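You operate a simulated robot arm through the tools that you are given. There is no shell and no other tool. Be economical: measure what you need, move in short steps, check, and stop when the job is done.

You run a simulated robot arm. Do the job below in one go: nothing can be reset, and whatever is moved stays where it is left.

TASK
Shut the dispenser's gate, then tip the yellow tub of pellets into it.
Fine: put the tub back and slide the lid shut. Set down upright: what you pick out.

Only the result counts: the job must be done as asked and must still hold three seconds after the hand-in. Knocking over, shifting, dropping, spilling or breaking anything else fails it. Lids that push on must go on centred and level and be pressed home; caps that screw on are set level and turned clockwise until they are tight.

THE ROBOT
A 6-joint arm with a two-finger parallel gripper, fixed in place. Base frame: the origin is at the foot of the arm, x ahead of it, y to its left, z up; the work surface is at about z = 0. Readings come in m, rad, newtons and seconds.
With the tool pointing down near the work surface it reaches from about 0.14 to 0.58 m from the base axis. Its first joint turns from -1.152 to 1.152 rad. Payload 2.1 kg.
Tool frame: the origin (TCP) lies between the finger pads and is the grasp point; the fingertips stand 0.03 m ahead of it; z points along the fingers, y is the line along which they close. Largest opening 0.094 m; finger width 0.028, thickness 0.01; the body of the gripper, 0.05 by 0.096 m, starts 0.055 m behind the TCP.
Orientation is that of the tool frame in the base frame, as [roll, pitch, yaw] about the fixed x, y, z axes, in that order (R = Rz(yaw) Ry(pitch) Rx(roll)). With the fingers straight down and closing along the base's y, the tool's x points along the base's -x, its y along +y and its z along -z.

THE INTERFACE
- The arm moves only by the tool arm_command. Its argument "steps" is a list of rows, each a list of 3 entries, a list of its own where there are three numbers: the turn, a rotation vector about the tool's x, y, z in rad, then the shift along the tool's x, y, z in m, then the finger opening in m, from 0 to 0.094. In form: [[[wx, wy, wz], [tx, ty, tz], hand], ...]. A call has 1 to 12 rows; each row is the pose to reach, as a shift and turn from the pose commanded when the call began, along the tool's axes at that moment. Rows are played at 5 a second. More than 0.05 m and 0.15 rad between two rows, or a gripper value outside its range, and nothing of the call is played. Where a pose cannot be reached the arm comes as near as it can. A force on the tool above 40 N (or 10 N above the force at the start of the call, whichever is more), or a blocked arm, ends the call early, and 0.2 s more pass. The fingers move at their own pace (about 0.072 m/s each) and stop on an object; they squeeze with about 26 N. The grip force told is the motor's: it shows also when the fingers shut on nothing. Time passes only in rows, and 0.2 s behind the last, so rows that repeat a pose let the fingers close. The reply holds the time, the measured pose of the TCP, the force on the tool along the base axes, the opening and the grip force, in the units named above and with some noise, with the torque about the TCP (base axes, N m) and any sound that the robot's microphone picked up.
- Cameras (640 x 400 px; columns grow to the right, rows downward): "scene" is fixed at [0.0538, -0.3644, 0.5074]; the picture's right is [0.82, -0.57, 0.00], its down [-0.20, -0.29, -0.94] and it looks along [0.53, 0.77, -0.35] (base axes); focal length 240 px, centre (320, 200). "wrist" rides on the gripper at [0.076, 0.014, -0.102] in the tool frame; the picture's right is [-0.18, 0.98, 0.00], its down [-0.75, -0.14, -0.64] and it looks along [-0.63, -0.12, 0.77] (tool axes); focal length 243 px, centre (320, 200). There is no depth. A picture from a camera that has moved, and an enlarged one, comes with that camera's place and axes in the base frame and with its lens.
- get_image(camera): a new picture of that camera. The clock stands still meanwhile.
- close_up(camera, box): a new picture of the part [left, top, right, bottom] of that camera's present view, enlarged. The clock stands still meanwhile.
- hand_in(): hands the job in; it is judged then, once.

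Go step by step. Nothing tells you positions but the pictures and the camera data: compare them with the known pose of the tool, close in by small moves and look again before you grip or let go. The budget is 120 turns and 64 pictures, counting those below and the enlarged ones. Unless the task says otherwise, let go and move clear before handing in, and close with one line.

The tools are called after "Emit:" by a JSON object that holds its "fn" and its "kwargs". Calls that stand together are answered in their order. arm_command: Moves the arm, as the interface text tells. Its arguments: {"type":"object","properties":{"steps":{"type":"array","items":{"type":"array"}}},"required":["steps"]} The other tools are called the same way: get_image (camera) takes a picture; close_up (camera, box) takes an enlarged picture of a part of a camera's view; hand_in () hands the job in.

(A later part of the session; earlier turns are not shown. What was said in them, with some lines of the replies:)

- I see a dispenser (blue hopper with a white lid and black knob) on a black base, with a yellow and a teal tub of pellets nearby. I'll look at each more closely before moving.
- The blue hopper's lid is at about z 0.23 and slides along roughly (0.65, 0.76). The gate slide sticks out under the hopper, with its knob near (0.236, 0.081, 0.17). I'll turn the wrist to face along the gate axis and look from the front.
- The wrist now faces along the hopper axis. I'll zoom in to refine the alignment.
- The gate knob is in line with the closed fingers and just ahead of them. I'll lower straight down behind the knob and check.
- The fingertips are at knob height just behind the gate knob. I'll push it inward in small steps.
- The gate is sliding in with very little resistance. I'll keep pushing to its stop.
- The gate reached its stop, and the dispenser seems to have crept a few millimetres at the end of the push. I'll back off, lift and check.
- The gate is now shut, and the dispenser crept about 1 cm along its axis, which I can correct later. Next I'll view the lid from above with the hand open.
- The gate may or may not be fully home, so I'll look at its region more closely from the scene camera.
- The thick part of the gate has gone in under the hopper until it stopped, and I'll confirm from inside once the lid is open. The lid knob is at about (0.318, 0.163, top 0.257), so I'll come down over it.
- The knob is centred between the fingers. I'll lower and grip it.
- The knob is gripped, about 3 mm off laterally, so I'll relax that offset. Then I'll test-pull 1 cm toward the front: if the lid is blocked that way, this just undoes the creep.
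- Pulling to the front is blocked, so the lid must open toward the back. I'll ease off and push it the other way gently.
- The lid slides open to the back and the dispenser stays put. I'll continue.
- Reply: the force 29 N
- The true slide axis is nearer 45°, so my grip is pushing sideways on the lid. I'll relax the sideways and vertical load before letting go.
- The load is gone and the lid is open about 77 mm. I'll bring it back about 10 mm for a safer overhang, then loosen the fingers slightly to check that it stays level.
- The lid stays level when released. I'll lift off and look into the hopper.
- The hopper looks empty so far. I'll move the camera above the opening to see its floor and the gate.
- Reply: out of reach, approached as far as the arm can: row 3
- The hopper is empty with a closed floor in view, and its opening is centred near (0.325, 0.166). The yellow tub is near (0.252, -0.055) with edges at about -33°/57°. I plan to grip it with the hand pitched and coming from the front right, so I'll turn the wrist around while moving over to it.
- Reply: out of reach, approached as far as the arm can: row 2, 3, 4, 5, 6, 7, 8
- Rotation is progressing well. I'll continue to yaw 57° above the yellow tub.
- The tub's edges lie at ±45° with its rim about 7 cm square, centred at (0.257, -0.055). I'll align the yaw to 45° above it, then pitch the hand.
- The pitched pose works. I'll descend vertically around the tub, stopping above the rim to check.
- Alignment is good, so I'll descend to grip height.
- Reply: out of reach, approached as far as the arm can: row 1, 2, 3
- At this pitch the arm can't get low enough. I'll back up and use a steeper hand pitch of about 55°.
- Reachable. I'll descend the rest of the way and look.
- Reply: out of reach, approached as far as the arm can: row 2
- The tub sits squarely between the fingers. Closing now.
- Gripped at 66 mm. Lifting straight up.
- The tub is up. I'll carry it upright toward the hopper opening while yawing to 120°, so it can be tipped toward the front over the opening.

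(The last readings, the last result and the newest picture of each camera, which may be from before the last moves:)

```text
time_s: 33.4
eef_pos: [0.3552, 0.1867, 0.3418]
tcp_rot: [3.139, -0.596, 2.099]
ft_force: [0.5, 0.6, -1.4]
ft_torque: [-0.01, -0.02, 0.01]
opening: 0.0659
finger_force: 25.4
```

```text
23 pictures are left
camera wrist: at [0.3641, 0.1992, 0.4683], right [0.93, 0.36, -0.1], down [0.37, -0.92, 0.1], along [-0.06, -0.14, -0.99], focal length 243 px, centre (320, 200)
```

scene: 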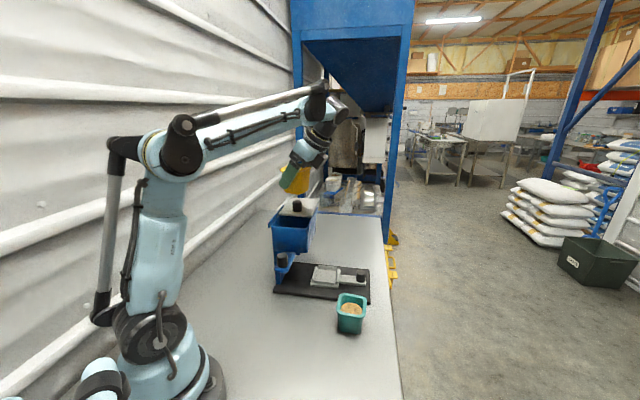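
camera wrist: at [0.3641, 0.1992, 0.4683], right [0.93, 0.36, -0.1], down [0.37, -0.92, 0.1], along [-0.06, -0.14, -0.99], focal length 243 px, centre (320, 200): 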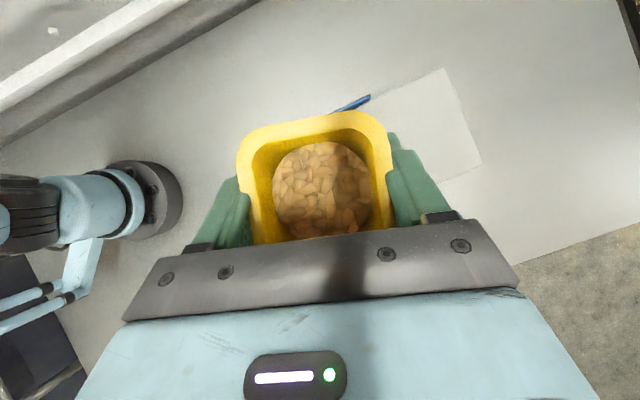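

The tub is over the hopper, still upright. I'll start tipping it toward the front, to about 48°, then check before pellets start to run.

Emit:
{"fn": "arm_command", "kwargs": {"steps": [[[-0.116, 0, -0.079], [-0.001, 0.002, 0.0016], 0.05], [[-0.231, 0, -0.158], [-0.002, 0.003, 0.0033], 0.05], [[-0.347, 0, -0.237], [-0.0034, 0.004, 0.005], 0.05], [[-0.463, 0, -0.316], [-0.0045, 0.004, 0.0066], 0.05], [[-0.578, 0, -0.395], [-0.0056, 0.003, 0.0083], 0.05], [[-0.694, 0, -0.474], [-0.0068, 0.0016, 0.0099], 0.05]]}}

Emit:
{"fn": "close_up", "kwargs": {"camera": "scene", "box": [230, 130, 358, 260]}}

Emit:
{"fn": "get_image", "kwargs": {"camera": "wrist"}}

```text
time_s: 34.8
eef_pos: [0.3555, 0.1876, 0.3301]
tcp_rot: [2.204, -0.384, 2.567]
ft_force: [0.5, 0.3, -1.0]
ft_torque: [-0.01, 0.03, 0.01]
opening: 0.0658
finger_force: 26.3
```

```text
3.08 times, centred on (294, 195) of scene
camera zoom: at [0.0538, -0.3644, 0.5074], right [0.82, -0.57, 0.0], down [-0.2, -0.29, -0.94], along [0.53, 0.77, -0.35], focal length 739 px, centre (400, 215)
```

zoom: 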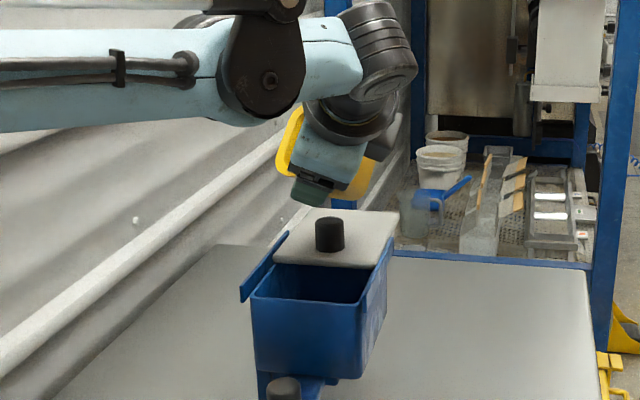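

```text
21 pictures are left
camera wrist: at [0.2778, 0.1495, 0.4256], right [0.71, 0.24, 0.67], down [0.34, -0.94, -0.04], along [0.62, 0.25, -0.75], focal length 243 px, centre (320, 200)
```

wrist: 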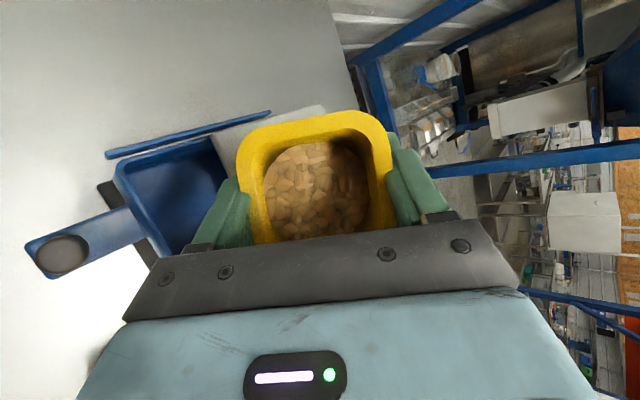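

The pellets haven't moved yet, and the pouring lip is over the opening (centre about (0.329, 0.170), rim z about 0.222). I'll keep tipping to about 80°, pivoting around the lip.

Emit:
{"fn": "arm_command", "kwargs": {"steps": [[[-0.099, 0, -0.068], [-0.0017, 0.0013, 0.0024], 0.05], [[-0.198, 0, -0.135], [-0.0012, -0.0008, 0.0017], 0.05], [[-0.297, 0, -0.203], [-0.0005, -0.0032, 0.0008], 0.05], [[-0.396, 0, -0.271], [0.0004, -0.006, -0.0006], 0.05], [[-0.463, 0, -0.316], [0.0008, -0.008, -0.0012], 0.05]]}}

Emit:
{"fn": "close_up", "kwargs": {"camera": "scene", "box": [230, 130, 358, 260]}}

Emit:
{"fn": "get_image", "kwargs": {"camera": "wrist"}}

```text
time_s: 36.0
eef_pos: [0.3491, 0.1834, 0.326]
tcp_rot: [1.709, -0.095, 2.689]
ft_force: [0.5, -0.1, -0.6]
ft_torque: [-0.03, 0.0, -0.01]
opening: 0.0659
finger_force: 26.8
```

```text
3.08 times, centred on (294, 195) of scene
camera zoom: at [0.0538, -0.3644, 0.5074], right [0.82, -0.57, 0.0], down [-0.2, -0.29, -0.94], along [0.53, 0.77, -0.35], focal length 739 px, centre (400, 215)
```

zoom: 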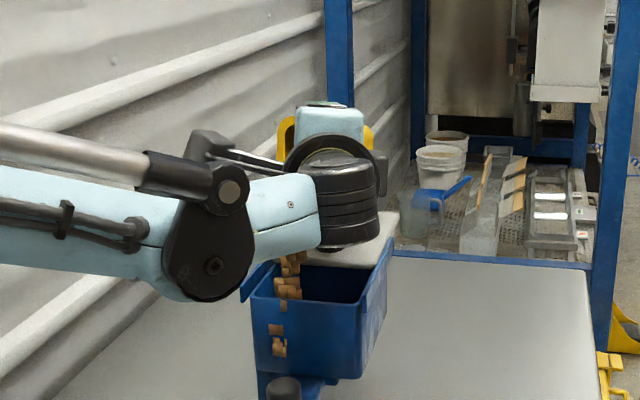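

```text
19 pictures are left
camera wrist: at [0.2389, 0.1269, 0.3615], right [0.31, 0.0, 0.95], down [0.38, -0.92, -0.12], along [0.87, 0.4, -0.28], focal length 243 px, centre (320, 200)
```

wrist: 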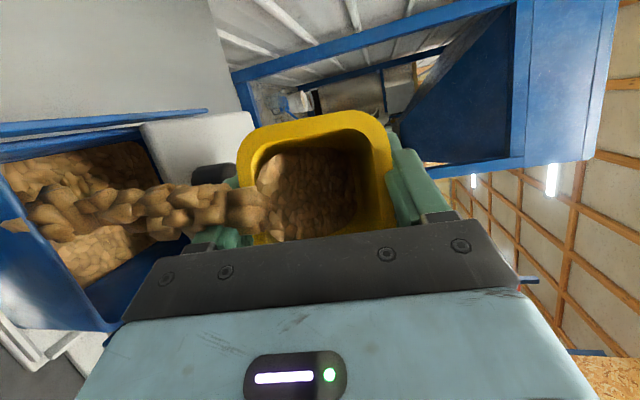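

The pellets are running and the stream seems to carry toward the front. I'll look closer before continuing, since the clock is stopped.

Emit:
{"fn": "close_up", "kwargs": {"camera": "scene", "box": [270, 190, 318, 260]}}

```text
5.71 times, centred on (294, 225) of scene
camera zoom: at [0.0538, -0.3644, 0.5074], right [0.82, -0.57, 0.0], down [-0.2, -0.29, -0.94], along [0.53, 0.77, -0.35], focal length 1372 px, centre (469, 57)
```

zoom: 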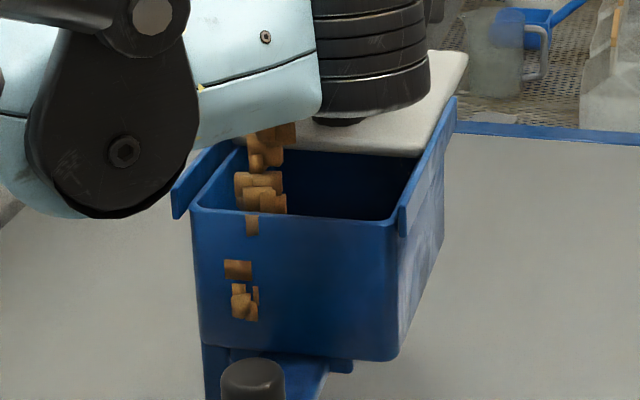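

Some pellets are carrying past the front rim. I'll shift the tub about 25 mm back and lower it slightly, with no further tilt.

Emit:
{"fn": "arm_command", "kwargs": {"steps": [[[0.05, 0, 0.034], [-0.0151, -0.0075, 0.0221], 0.05]]}}

Emit:
{"fn": "get_image", "kwargs": {"camera": "wrist"}}

Emit:
{"fn": "close_up", "kwargs": {"camera": "scene", "box": [260, 190, 340, 300]}}

```text
time_s: 36.4
eef_pos: [0.3713, 0.1977, 0.316]
tcp_rot: [1.761, -0.129, 2.682]
ft_force: [0.4, 0.2, -2.1]
ft_torque: [-0.02, 0.04, 0.01]
opening: 0.0656
finger_force: 26.0
```

```text
17 pictures are left
camera wrist: at [0.2628, 0.1411, 0.3579], right [0.36, 0.03, 0.93], down [0.38, -0.92, -0.11], along [0.85, 0.39, -0.34], focal length 243 px, centre (320, 200)
```

wrist: 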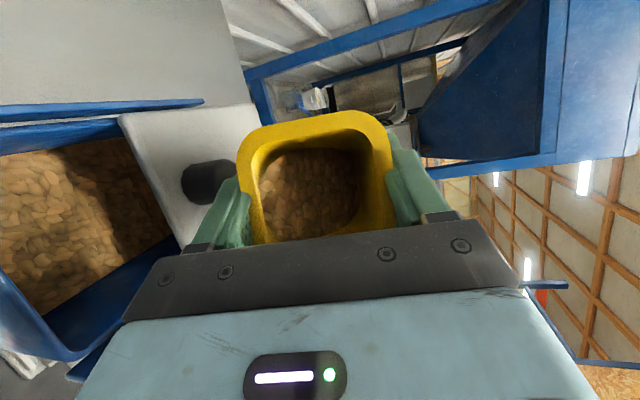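

```text
3.64 times, centred on (300, 245) of scene
camera zoom: at [0.0538, -0.3644, 0.5074], right [0.82, -0.57, 0.0], down [-0.2, -0.29, -0.94], along [0.53, 0.77, -0.35], focal length 873 px, centre (393, 36)
```

zoom: 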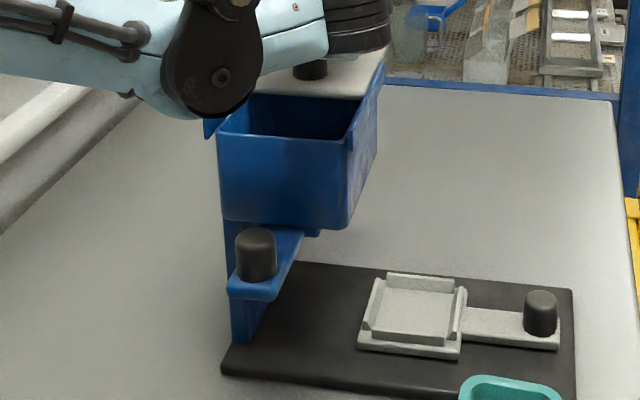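

No pellets landed on the base, gate or table, and they are inside the hopper; the flow has paused. I'll bring the lip slightly forward, still 1 cm further back than before, and continue tipping.

Emit:
{"fn": "arm_command", "kwargs": {"steps": [[[0, 0, 0], [0.0044, -0.0018, -0.0064], 0.05], [[-0.05, 0, -0.034], [0.0088, -0.0037, -0.0129], 0.05], [[-0.157, 0, -0.107], [0.0111, -0.0036, -0.0163], 0.05], [[-0.264, 0, -0.18], [0.0134, -0.0036, -0.0197], 0.05], [[-0.372, 0, -0.254], [0.0159, -0.0036, -0.0233], 0.05]]}}

Emit:
{"fn": "get_image", "kwargs": {"camera": "wrist"}}

Emit:
{"fn": "close_up", "kwargs": {"camera": "scene", "box": [260, 190, 340, 300]}}

```text
time_s: 37.6
eef_pos: [0.3469, 0.1816, 0.3179]
tcp_rot: [1.386, 0.127, 2.683]
ft_force: [0.4, -0.4, -0.8]
ft_torque: [-0.01, 0.0, 0.03]
opening: 0.0661
finger_force: 26.1
```

```text
15 pictures are left
camera wrist: at [0.2333, 0.1229, 0.3033], right [-0.02, -0.19, 0.98], down [0.43, -0.89, -0.16], along [0.9, 0.42, 0.1], focal length 243 px, centre (320, 200)
```

wrist: 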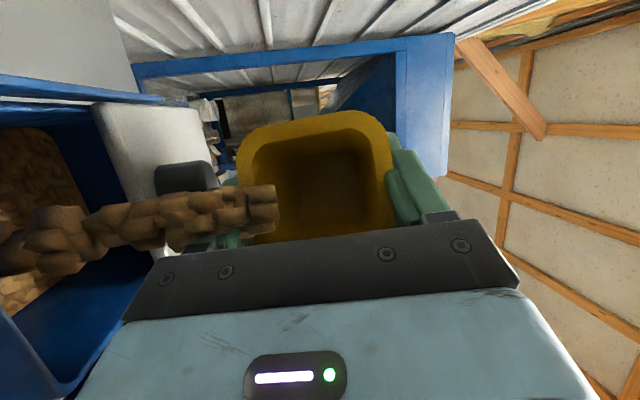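

```text
3.64 times, centred on (300, 245) of scene
camera zoom: at [0.0538, -0.3644, 0.5074], right [0.82, -0.57, 0.0], down [-0.2, -0.29, -0.94], along [0.53, 0.77, -0.35], focal length 873 px, centre (393, 36)
```

zoom: 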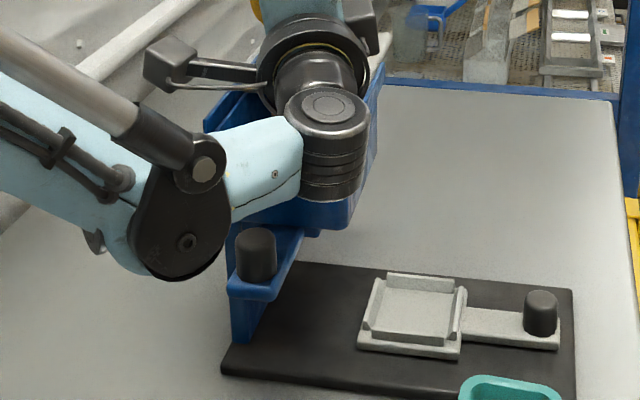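

The tub is almost empty. I'll hold here briefly so the last pellets fall.

Emit:
{"fn": "arm_command", "kwargs": {"steps": [[[-0.05, 0, -0.034], [0.001, -0.002, -0.001], 0.05], [[-0.09, 0, -0.061], [0.002, -0.003, -0.003], 0.05], [[-0.09, 0, -0.061], [0.002, -0.003, -0.003], 0.05], [[-0.09, 0, -0.061], [0.002, -0.003, -0.003], 0.05]]}}

Emit:
{"fn": "get_image", "kwargs": {"camera": "wrist"}}

```text
time_s: 38.6
eef_pos: [0.3441, 0.1805, 0.3136]
tcp_rot: [1.295, 0.184, 2.671]
ft_force: [-0.5, 0.8, -0.6]
ft_torque: [0.01, 0.04, -0.01]
opening: 0.0657
finger_force: 26.5
```

```text
13 pictures are left
camera wrist: at [0.2329, 0.1231, 0.2857], right [-0.11, -0.24, 0.96], down [0.45, -0.88, -0.17], along [0.89, 0.41, 0.21], focal length 243 px, centre (320, 200)
```

wrist: 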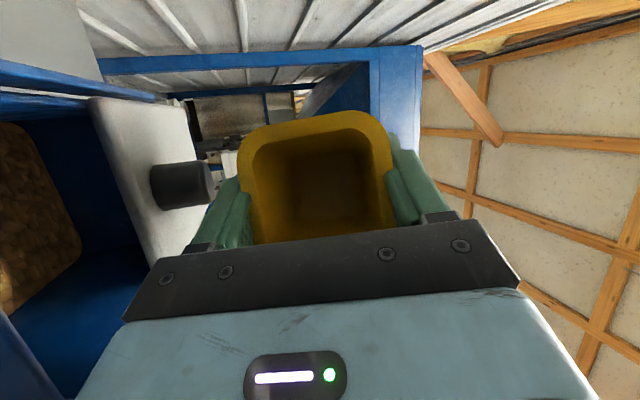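

The tub is empty and the flow has ended. I'll turn the tub upright again while rising a little.

Emit:
{"fn": "arm_command", "kwargs": {"steps": [[[0.12, 0, 0.082], [-0.0016, 0.0083, 0.0023], 0.05], [[0.24, 0, 0.164], [-0.0032, 0.0166, 0.0046], 0.05], [[0.359, 0, 0.245], [-0.0048, 0.0248, 0.007], 0.05], [[0.479, 0, 0.327], [-0.0064, 0.0331, 0.0093], 0.05], [[0.599, 0, 0.409], [-0.0064, 0.0331, 0.0093], 0.05], [[0.719, 0, 0.491], [-0.0064, 0.0331, 0.0093], 0.05], [[0.839, 0, 0.573], [-0.0064, 0.0331, 0.0093], 0.05], [[0.958, 0, 0.654], [-0.0064, 0.0331, 0.0093], 0.05], [[1.078, 0, 0.736], [-0.0064, 0.0331, 0.0093], 0.05], [[1.198, 0, 0.818], [-0.0064, 0.0331, 0.0093], 0.05], [[1.318, 0, 0.9], [-0.0064, 0.0331, 0.0093], 0.05], [[1.437, 0, 0.982], [-0.0064, 0.0331, 0.0093], 0.05]]}}

```text
time_s: 41.2
eef_pos: [0.3442, 0.1817, 0.3497]
tcp_rot: [2.951, -0.593, 2.203]
ft_force: [0.4, -0.3, -0.8]
ft_torque: [0.01, -0.02, 0.02]
opening: 0.0655
finger_force: 25.7
```

Emit:
{"fn": "arm_command", "kwargs": {"steps": [[[0.066, 0, 0.045], [0, 0, 0], 0.05], [[0.132, 0, 0.09], [0, 0, 0], 0.05]]}}

```text
time_s: 41.8
eef_pos: [0.3434, 0.1825, 0.3496]
tcp_rot: [-3.141, -0.599, 2.097]
ft_force: [0.4, 0.0, 0.2]
ft_torque: [0.0, 0.02, -0.01]
opening: 0.0657
finger_force: 25.8
```

Upright again. Carrying it back above its original spot.

Emit:
{"fn": "arm_command", "kwargs": {"steps": [[[-0.082, 0, 0.12], [-0.0147, -0.0217, -0.0101], 0.05], [[-0.164, 0, 0.241], [-0.0295, -0.0433, -0.0201], 0.05], [[-0.246, 0, 0.361], [-0.0442, -0.065, -0.0302], 0.05], [[-0.328, 0, 0.481], [-0.0589, -0.0867, -0.0402], 0.05], [[-0.411, 0, 0.602], [-0.0737, -0.1083, -0.0503], 0.05], [[-0.493, 0, 0.722], [-0.0884, -0.13, -0.0603], 0.05], [[-0.575, 0, 0.842], [-0.1031, -0.1517, -0.0704], 0.05], [[-0.657, 0, 0.963], [-0.1179, -0.1733, -0.0804], 0.05], [[-0.739, 0, 1.083], [-0.1326, -0.195, -0.0905], 0.05]]}}

```text
time_s: 43.8
eef_pos: [0.2554, -0.0542, 0.3481]
tcp_rot: [-3.138, -0.6, 0.781]
ft_force: [-0.9, 0.3, -0.3]
ft_torque: [0.01, -0.02, -0.02]
opening: 0.0656
finger_force: 25.4
```

Right over the spot. Descending to just above the table.

Emit:
{"fn": "arm_command", "kwargs": {"steps": [[[0, 0, 0], [-0.0236, 0, 0.0345], 0.05], [[0, 0, 0], [-0.0473, 0, 0.069], 0.05], [[0, 0, 0], [-0.0709, 0, 0.1036], 0.05], [[0, 0, 0], [-0.0946, 0, 0.1381], 0.05], [[0, 0, 0], [-0.1182, 0, 0.1726], 0.05], [[0, 0, 0], [-0.1419, 0, 0.2072], 0.05], [[0, 0, 0], [-0.1655, 0, 0.2417], 0.05]]}}

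```text
time_s: 45.4
eef_pos: [0.2594, -0.0509, 0.0568]
tcp_rot: [3.141, -0.602, 0.784]
ft_force: [0.2, -0.3, 0.0]
ft_torque: [-0.04, -0.01, 0.0]
opening: 0.0655
finger_force: 26.3
```

Emit:
{"fn": "arm_command", "kwargs": {"steps": [[[0, 0, 0], [-0.0041, 0, -0.0028], 0.05], [[0, 0, 0], [-0.0075, 0, 0.002], 0.05], [[0, 0, 0], [-0.0097, 0, 0.0053], 0.05]]}}

Emit:
{"fn": "close_up", "kwargs": {"camera": "scene", "box": [270, 290, 370, 380]}}

```text
time_s: 46.2
eef_pos: [0.2536, -0.0579, 0.0454]
tcp_rot: [-3.14, -0.6, 0.783]
ft_force: [-0.6, -1.2, 10.5]
ft_torque: [-0.19, 0.37, 0.02]
opening: 0.0656
finger_force: 25.8
```

```text
4.44 times, centred on (320, 335) of scene
camera zoom: at [0.0538, -0.3644, 0.5074], right [0.82, -0.57, 0.0], down [-0.2, -0.29, -0.94], along [0.53, 0.77, -0.35], focal length 1067 px, centre (320, -400)
```

zoom: 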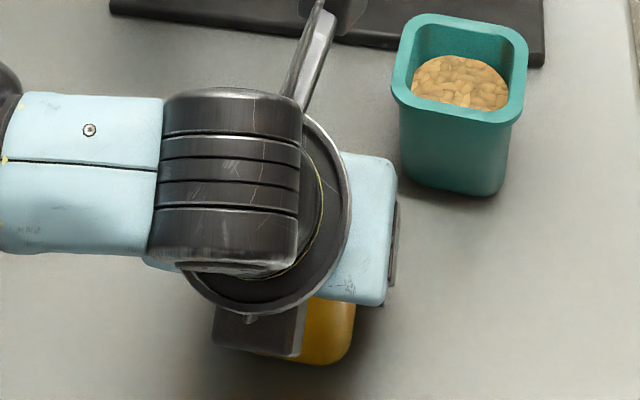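

The tub touches the table, within a few mm of its old spot. Releasing and rising clear.

Emit:
{"fn": "arm_command", "kwargs": {"steps": [[[0, 0, 0], [0.0004, 0, -0.0006], 0.066], [[0, 0, 0], [0.0004, 0, -0.0006], 0.08], [[0, 0, 0], [0.0004, 0, -0.0006], 0.094], [[0, 0, 0], [0.0004, 0, -0.0006], 0.094], [[0, 0, 0], [0.012, 0, -0.0165], 0.094], [[0, 0, 0], [0.0339, 0, -0.0495], 0.094], [[0, 0, 0], [0.0565, 0, -0.0825], 0.094], [[0, 0, 0], [0.0847, 0, -0.1237], 0.094], [[0, 0, 0], [0.113, 0, -0.165], 0.094], [[0, 0, 0], [0.1356, 0, -0.198], 0.094]]}}

Emit:
{"fn": "get_image", "kwargs": {"camera": "scene"}}

```text
time_s: 48.4
eef_pos: [0.2533, -0.0593, 0.2885]
tcp_rot: [-3.141, -0.601, 0.783]
ft_force: [0.3, -0.2, 0.2]
ft_torque: [0.02, -0.01, -0.04]
opening: 0.0939
finger_force: 0.0
```

```text
11 pictures are left
```

scene: 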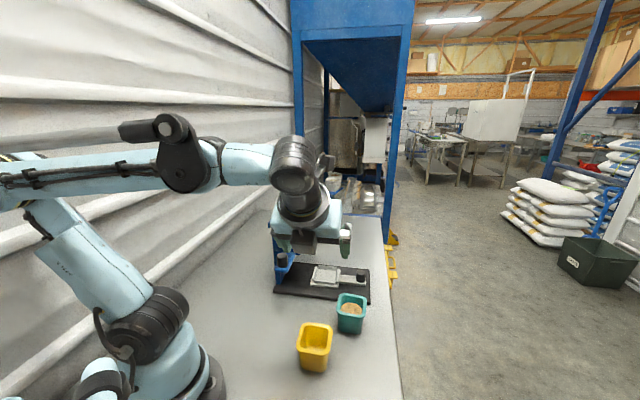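

The tub is back and upright. Next I'll straighten the hand to vertical, keeping yaw 45°, for the lid knob.

Emit:
{"fn": "arm_command", "kwargs": {"steps": [[[0, -0.12, 0], [0.008, 0, -0.0115], 0.09], [[0, -0.24, 0], [0.016, 0, -0.023], 0.08], [[0, -0.36, 0], [0.024, 0, -0.035], 0.07], [[0, -0.48, 0], [0.032, 0, -0.046], 0.06], [[0, -0.6, 0], [0.0396, 0, -0.0578], 0.055]]}}

```text
time_s: 49.6
eef_pos: [0.2538, -0.0599, 0.3548]
tcp_rot: [3.141, 0.002, 0.785]
ft_force: [0.1, 0.6, -0.9]
ft_torque: [-0.02, 0.01, 0.01]
opening: 0.0548
finger_force: 0.0
```

Emit:
{"fn": "arm_command", "kwargs": {"steps": [[[0, 0, 0], [0.0386, -0.0156, 0], 0.055], [[0, 0, 0], [0.0772, -0.0313, 0], 0.055], [[0, 0, 0], [0.1158, -0.0469, 0], 0.055], [[0, 0, 0], [0.1543, -0.0625, 0.005], 0.055], [[0, 0, 0], [0.1929, -0.0781, 0.01], 0.055], [[0, 0, 0], [0.2315, -0.0938, 0.018], 0.055], [[0, 0, 0], [0.2701, -0.1094, 0.03], 0.055]]}}

Emit:
{"fn": "get_image", "kwargs": {"camera": "wrist"}}

```text
time_s: 51.2
eef_pos: [0.367, 0.2082, 0.3298]
tcp_rot: [-3.14, 0.002, 0.784]
ft_force: [0.4, 0.0, -0.2]
ft_torque: [-0.01, -0.02, -0.01]
opening: 0.0552
finger_force: 0.0
```

```text
10 pictures are left
camera wrist: at [0.4304, 0.2514, 0.4314], right [0.56, -0.83, 0.0], down [-0.63, -0.43, 0.64], along [-0.53, -0.36, -0.77], focal length 243 px, centre (320, 200)
```

wrist: 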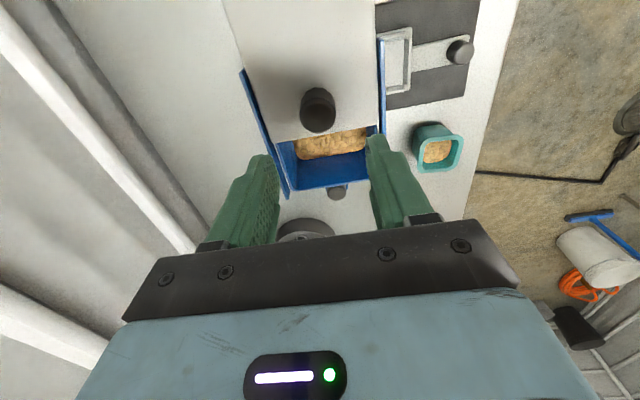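

The pellets are visible in the hopper. The knob is about 6 mm further back than the hand, so I'll adjust and descend.

Emit:
{"fn": "arm_command", "kwargs": {"steps": [[[0, 0, 0], [0.006, 0, 0.02], 0.055], [[0, 0, 0], [0.006, 0, 0.043], 0.055]]}}

Emit:
{"fn": "close_up", "kwargs": {"camera": "scene", "box": [240, 150, 368, 230]}}

Emit:
{"fn": "get_image", "kwargs": {"camera": "wrist"}}

```text
time_s: 51.8
eef_pos: [0.3703, 0.212, 0.2861]
tcp_rot: [-3.139, -0.002, 0.785]
ft_force: [-0.9, -0.5, -0.1]
ft_torque: [0.04, 0.01, 0.01]
opening: 0.0548
finger_force: 0.1
```

```text
5.00 times, centred on (304, 190) of scene
camera zoom: at [0.0538, -0.3644, 0.5074], right [0.82, -0.57, 0.0], down [-0.2, -0.29, -0.94], along [0.53, 0.77, -0.35], focal length 1201 px, centre (400, 250)
```

zoom: 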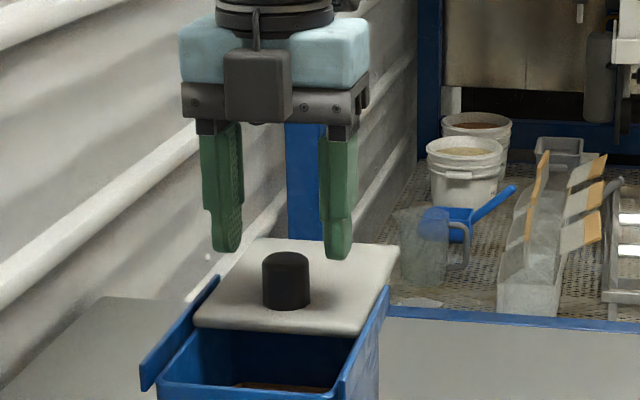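

```text
8 pictures are left
camera wrist: at [0.4341, 0.2565, 0.3882], right [0.56, -0.83, 0.0], down [-0.63, -0.43, 0.64], along [-0.53, -0.36, -0.77], focal length 243 px, centre (320, 200)
```

wrist: 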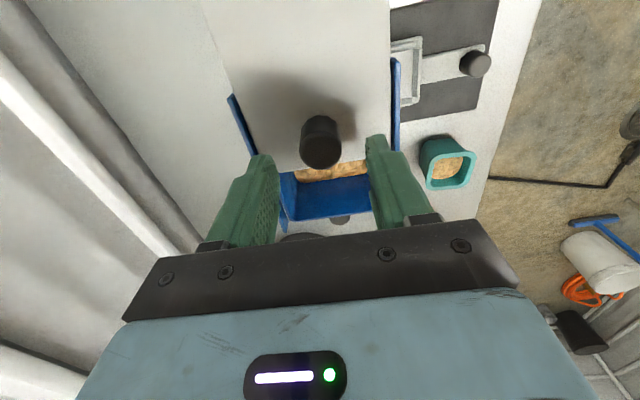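

Aligned. Lowering the last bit and gripping the knob.

Emit:
{"fn": "arm_command", "kwargs": {"steps": [[[0, 0, 0], [0, 0.001, 0.009], 0.055], [[0, 0, 0], [0, 0.001, 0.0175], 0.055], [[0, 0, 0], [0, 0.001, 0.0175], 0.03], [[0, 0, 0], [0, 0.001, 0.0175], 0.01], [[0, 0, 0], [0, 0.001, 0.0175], 0.01]]}}

```text
time_s: 53.0
eef_pos: [0.3737, 0.2141, 0.2662]
tcp_rot: [-3.14, -0.001, 0.787]
ft_force: [3.1, -3.0, 0.8]
ft_torque: [0.03, -0.21, 0.05]
opening: 0.0269
finger_force: 25.9
```

Knob gripped. I'll relax the small sideways load and slide the lid back toward the front.

Emit:
{"fn": "arm_command", "kwargs": {"steps": [[[0, 0, 0], [0, 0.002, 0], 0.01], [[0, 0, 0], [-0.008, 0.002, 0], 0.01], [[0, 0, 0], [-0.016, 0.002, 0], 0.01], [[0, 0, 0], [-0.024, 0.002, 0], 0.01], [[0, 0, 0], [-0.032, 0.002, 0], 0.01], [[0, 0, 0], [-0.04, 0.002, 0], 0.01], [[0, 0, 0], [-0.048, 0.002, 0], 0.01], [[0, 0, 0], [-0.054, 0.002, 0], 0.01]]}}

Emit:
{"fn": "close_up", "kwargs": {"camera": "scene", "box": [240, 190, 400, 290]}}

```text
time_s: 54.8
eef_pos: [0.3359, 0.1716, 0.2645]
tcp_rot: [3.14, 0.0, 0.785]
ft_force: [-0.2, 0.7, 0.1]
ft_torque: [0.29, 0.11, 0.21]
opening: 0.027
finger_force: 26.0
```

```text
4.00 times, centred on (320, 240) of scene
camera zoom: at [0.0539, -0.3644, 0.5074], right [0.82, -0.57, 0.0], down [-0.2, -0.29, -0.94], along [0.53, 0.77, -0.35], focal length 960 px, centre (320, 40)
```

zoom: 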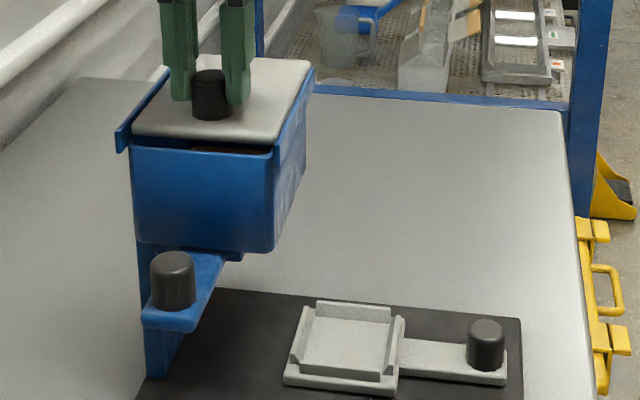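

About 15 mm of gap is left. I'll close it in small steps.

Emit:
{"fn": "arm_command", "kwargs": {"steps": [[[0, 0, 0], [-0.004, 0, 0], 0.01], [[0, 0, 0], [-0.008, 0, 0], 0.01], [[0, 0, 0], [-0.011, 0, 0], 0.01], [[0, 0, 0], [-0.013, 0, 0], 0.01]]}}

```text
time_s: 55.8
eef_pos: [0.3253, 0.1639, 0.266]
tcp_rot: [-3.138, 0.002, 0.785]
ft_force: [1.2, 0.7, -0.6]
ft_torque: [0.06, 0.29, 0.03]
opening: 0.0271
finger_force: 26.0
```

Emit:
{"fn": "arm_command", "kwargs": {"steps": [[[0, 0, 0], [-0.002, 0, 0], 0.01], [[0, 0, 0], [-0.004, 0, 0], 0.01], [[0, 0, 0], [-0.005, 0, 0], 0.01]]}}

Emit:
{"fn": "close_up", "kwargs": {"camera": "scene", "box": [240, 190, 400, 290]}}

```text
time_s: 56.6
eef_pos: [0.3227, 0.1618, 0.2652]
tcp_rot: [-3.141, -0.001, 0.788]
ft_force: [-5.4, 2.7, -0.8]
ft_torque: [0.17, -0.22, 0.3]
opening: 0.027
finger_force: 26.2
```

```text
4.00 times, centred on (320, 240) of scene
camera zoom: at [0.0538, -0.3644, 0.5074], right [0.82, -0.57, 0.0], down [-0.2, -0.29, -0.94], along [0.53, 0.77, -0.35], focal length 960 px, centre (320, 40)
```

zoom: 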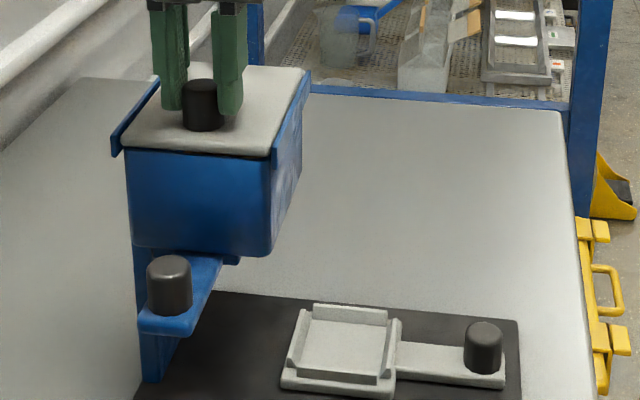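

The lid looks closed. One more gentle nudge of a few mm against the stop, with the sideways load relaxed, will also bring the dispenser back toward its first position.

Emit:
{"fn": "arm_command", "kwargs": {"steps": [[[0, 0, 0], [-0.002, -0.002, 0], 0.01], [[0, 0, 0], [-0.004, -0.003, 0], 0.01], [[0, 0, 0], [-0.006, -0.003, 0], 0.01]]}}

Emit:
{"fn": "close_up", "kwargs": {"camera": "scene", "box": [240, 190, 400, 290]}}

```text
time_s: 57.4
eef_pos: [0.3159, 0.1597, 0.2639]
tcp_rot: [-3.14, 0.001, 0.787]
ft_force: [1.5, 2.3, 0.3]
ft_torque: [-0.06, -0.1, 0.33]
opening: 0.0272
finger_force: 26.3
```

```text
4.00 times, centred on (320, 240) of scene
camera zoom: at [0.0539, -0.3644, 0.5074], right [0.82, -0.57, 0.0], down [-0.2, -0.29, -0.94], along [0.53, 0.77, -0.35], focal length 960 px, centre (320, 40)
```

zoom: 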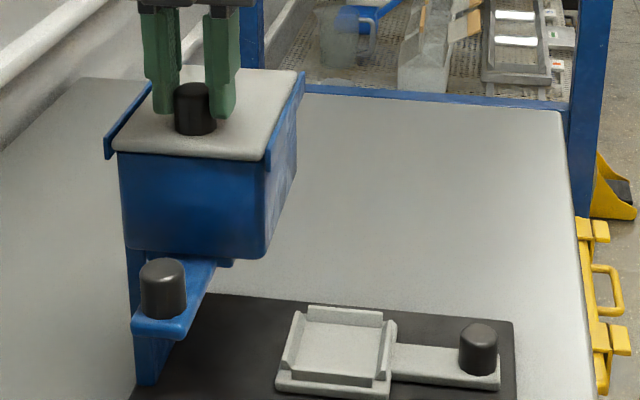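

The lid is shut and the dispenser is back where it started. Releasing and moving clear.

Emit:
{"fn": "arm_command", "kwargs": {"steps": [[[0, 0, 0], [0, 0, 0], 0.03], [[0, 0, 0], [0, 0, 0], 0.05], [[0, 0, 0], [0, 0, 0], 0.055], [[0, 0, 0], [0, 0, -0.02], 0.055], [[0, 0, 0], [0, 0, -0.06], 0.055], [[0, 0, 0], [-0.02, 0, -0.1], 0.055], [[0, 0, 0], [-0.06, 0, -0.12], 0.055]]}}

Emit:
{"fn": "close_up", "kwargs": {"camera": "scene", "box": [240, 190, 400, 290]}}

Emit:
{"fn": "get_image", "kwargs": {"camera": "scene"}}

```text
time_s: 59.0
eef_pos: [0.272, 0.1131, 0.3881]
tcp_rot: [-3.14, -0.001, 0.785]
ft_force: [0.7, -0.3, -0.1]
ft_torque: [0.03, -0.01, 0.01]
opening: 0.0551
finger_force: 0.2
```

```text
4.00 times, centred on (320, 240) of scene
camera zoom: at [0.0539, -0.3644, 0.5074], right [0.82, -0.57, 0.0], down [-0.2, -0.29, -0.94], along [0.53, 0.77, -0.35], focal length 960 px, centre (320, 40)
```

zoom: 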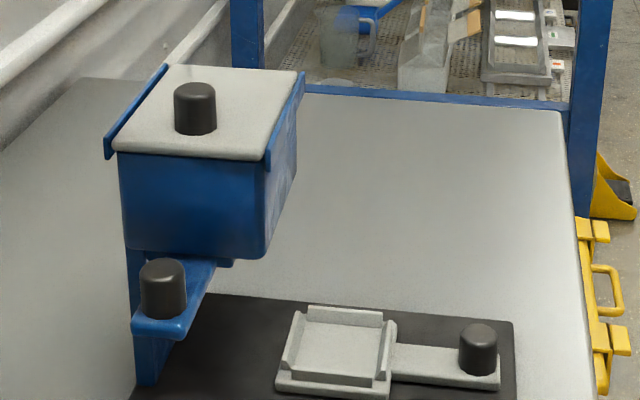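

```text
3 pictures are left
```

scene: 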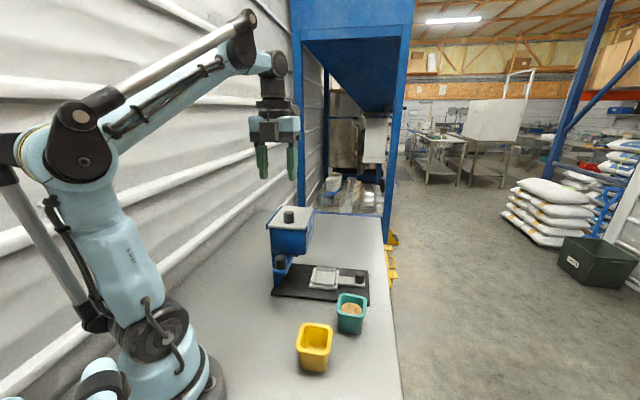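

The gate is shut with nothing in the tray below, the lid is closed over the pellets, the empty tub is back upright in its place, and the hand is clear. Handing in.

Emit:
{"fn": "hand_in", "kwargs": {}}

```text
The job is handed in.
```

The gate is shut, the yellow tub's pellets are in the dispenser, the tub is back upright within a few millimetres of its spot, and the lid is slid shut. The dispenser crept about 1 cm while I pushed the gate; I brought it back to where it started, and I saw no spilled pellets in the final pictures.
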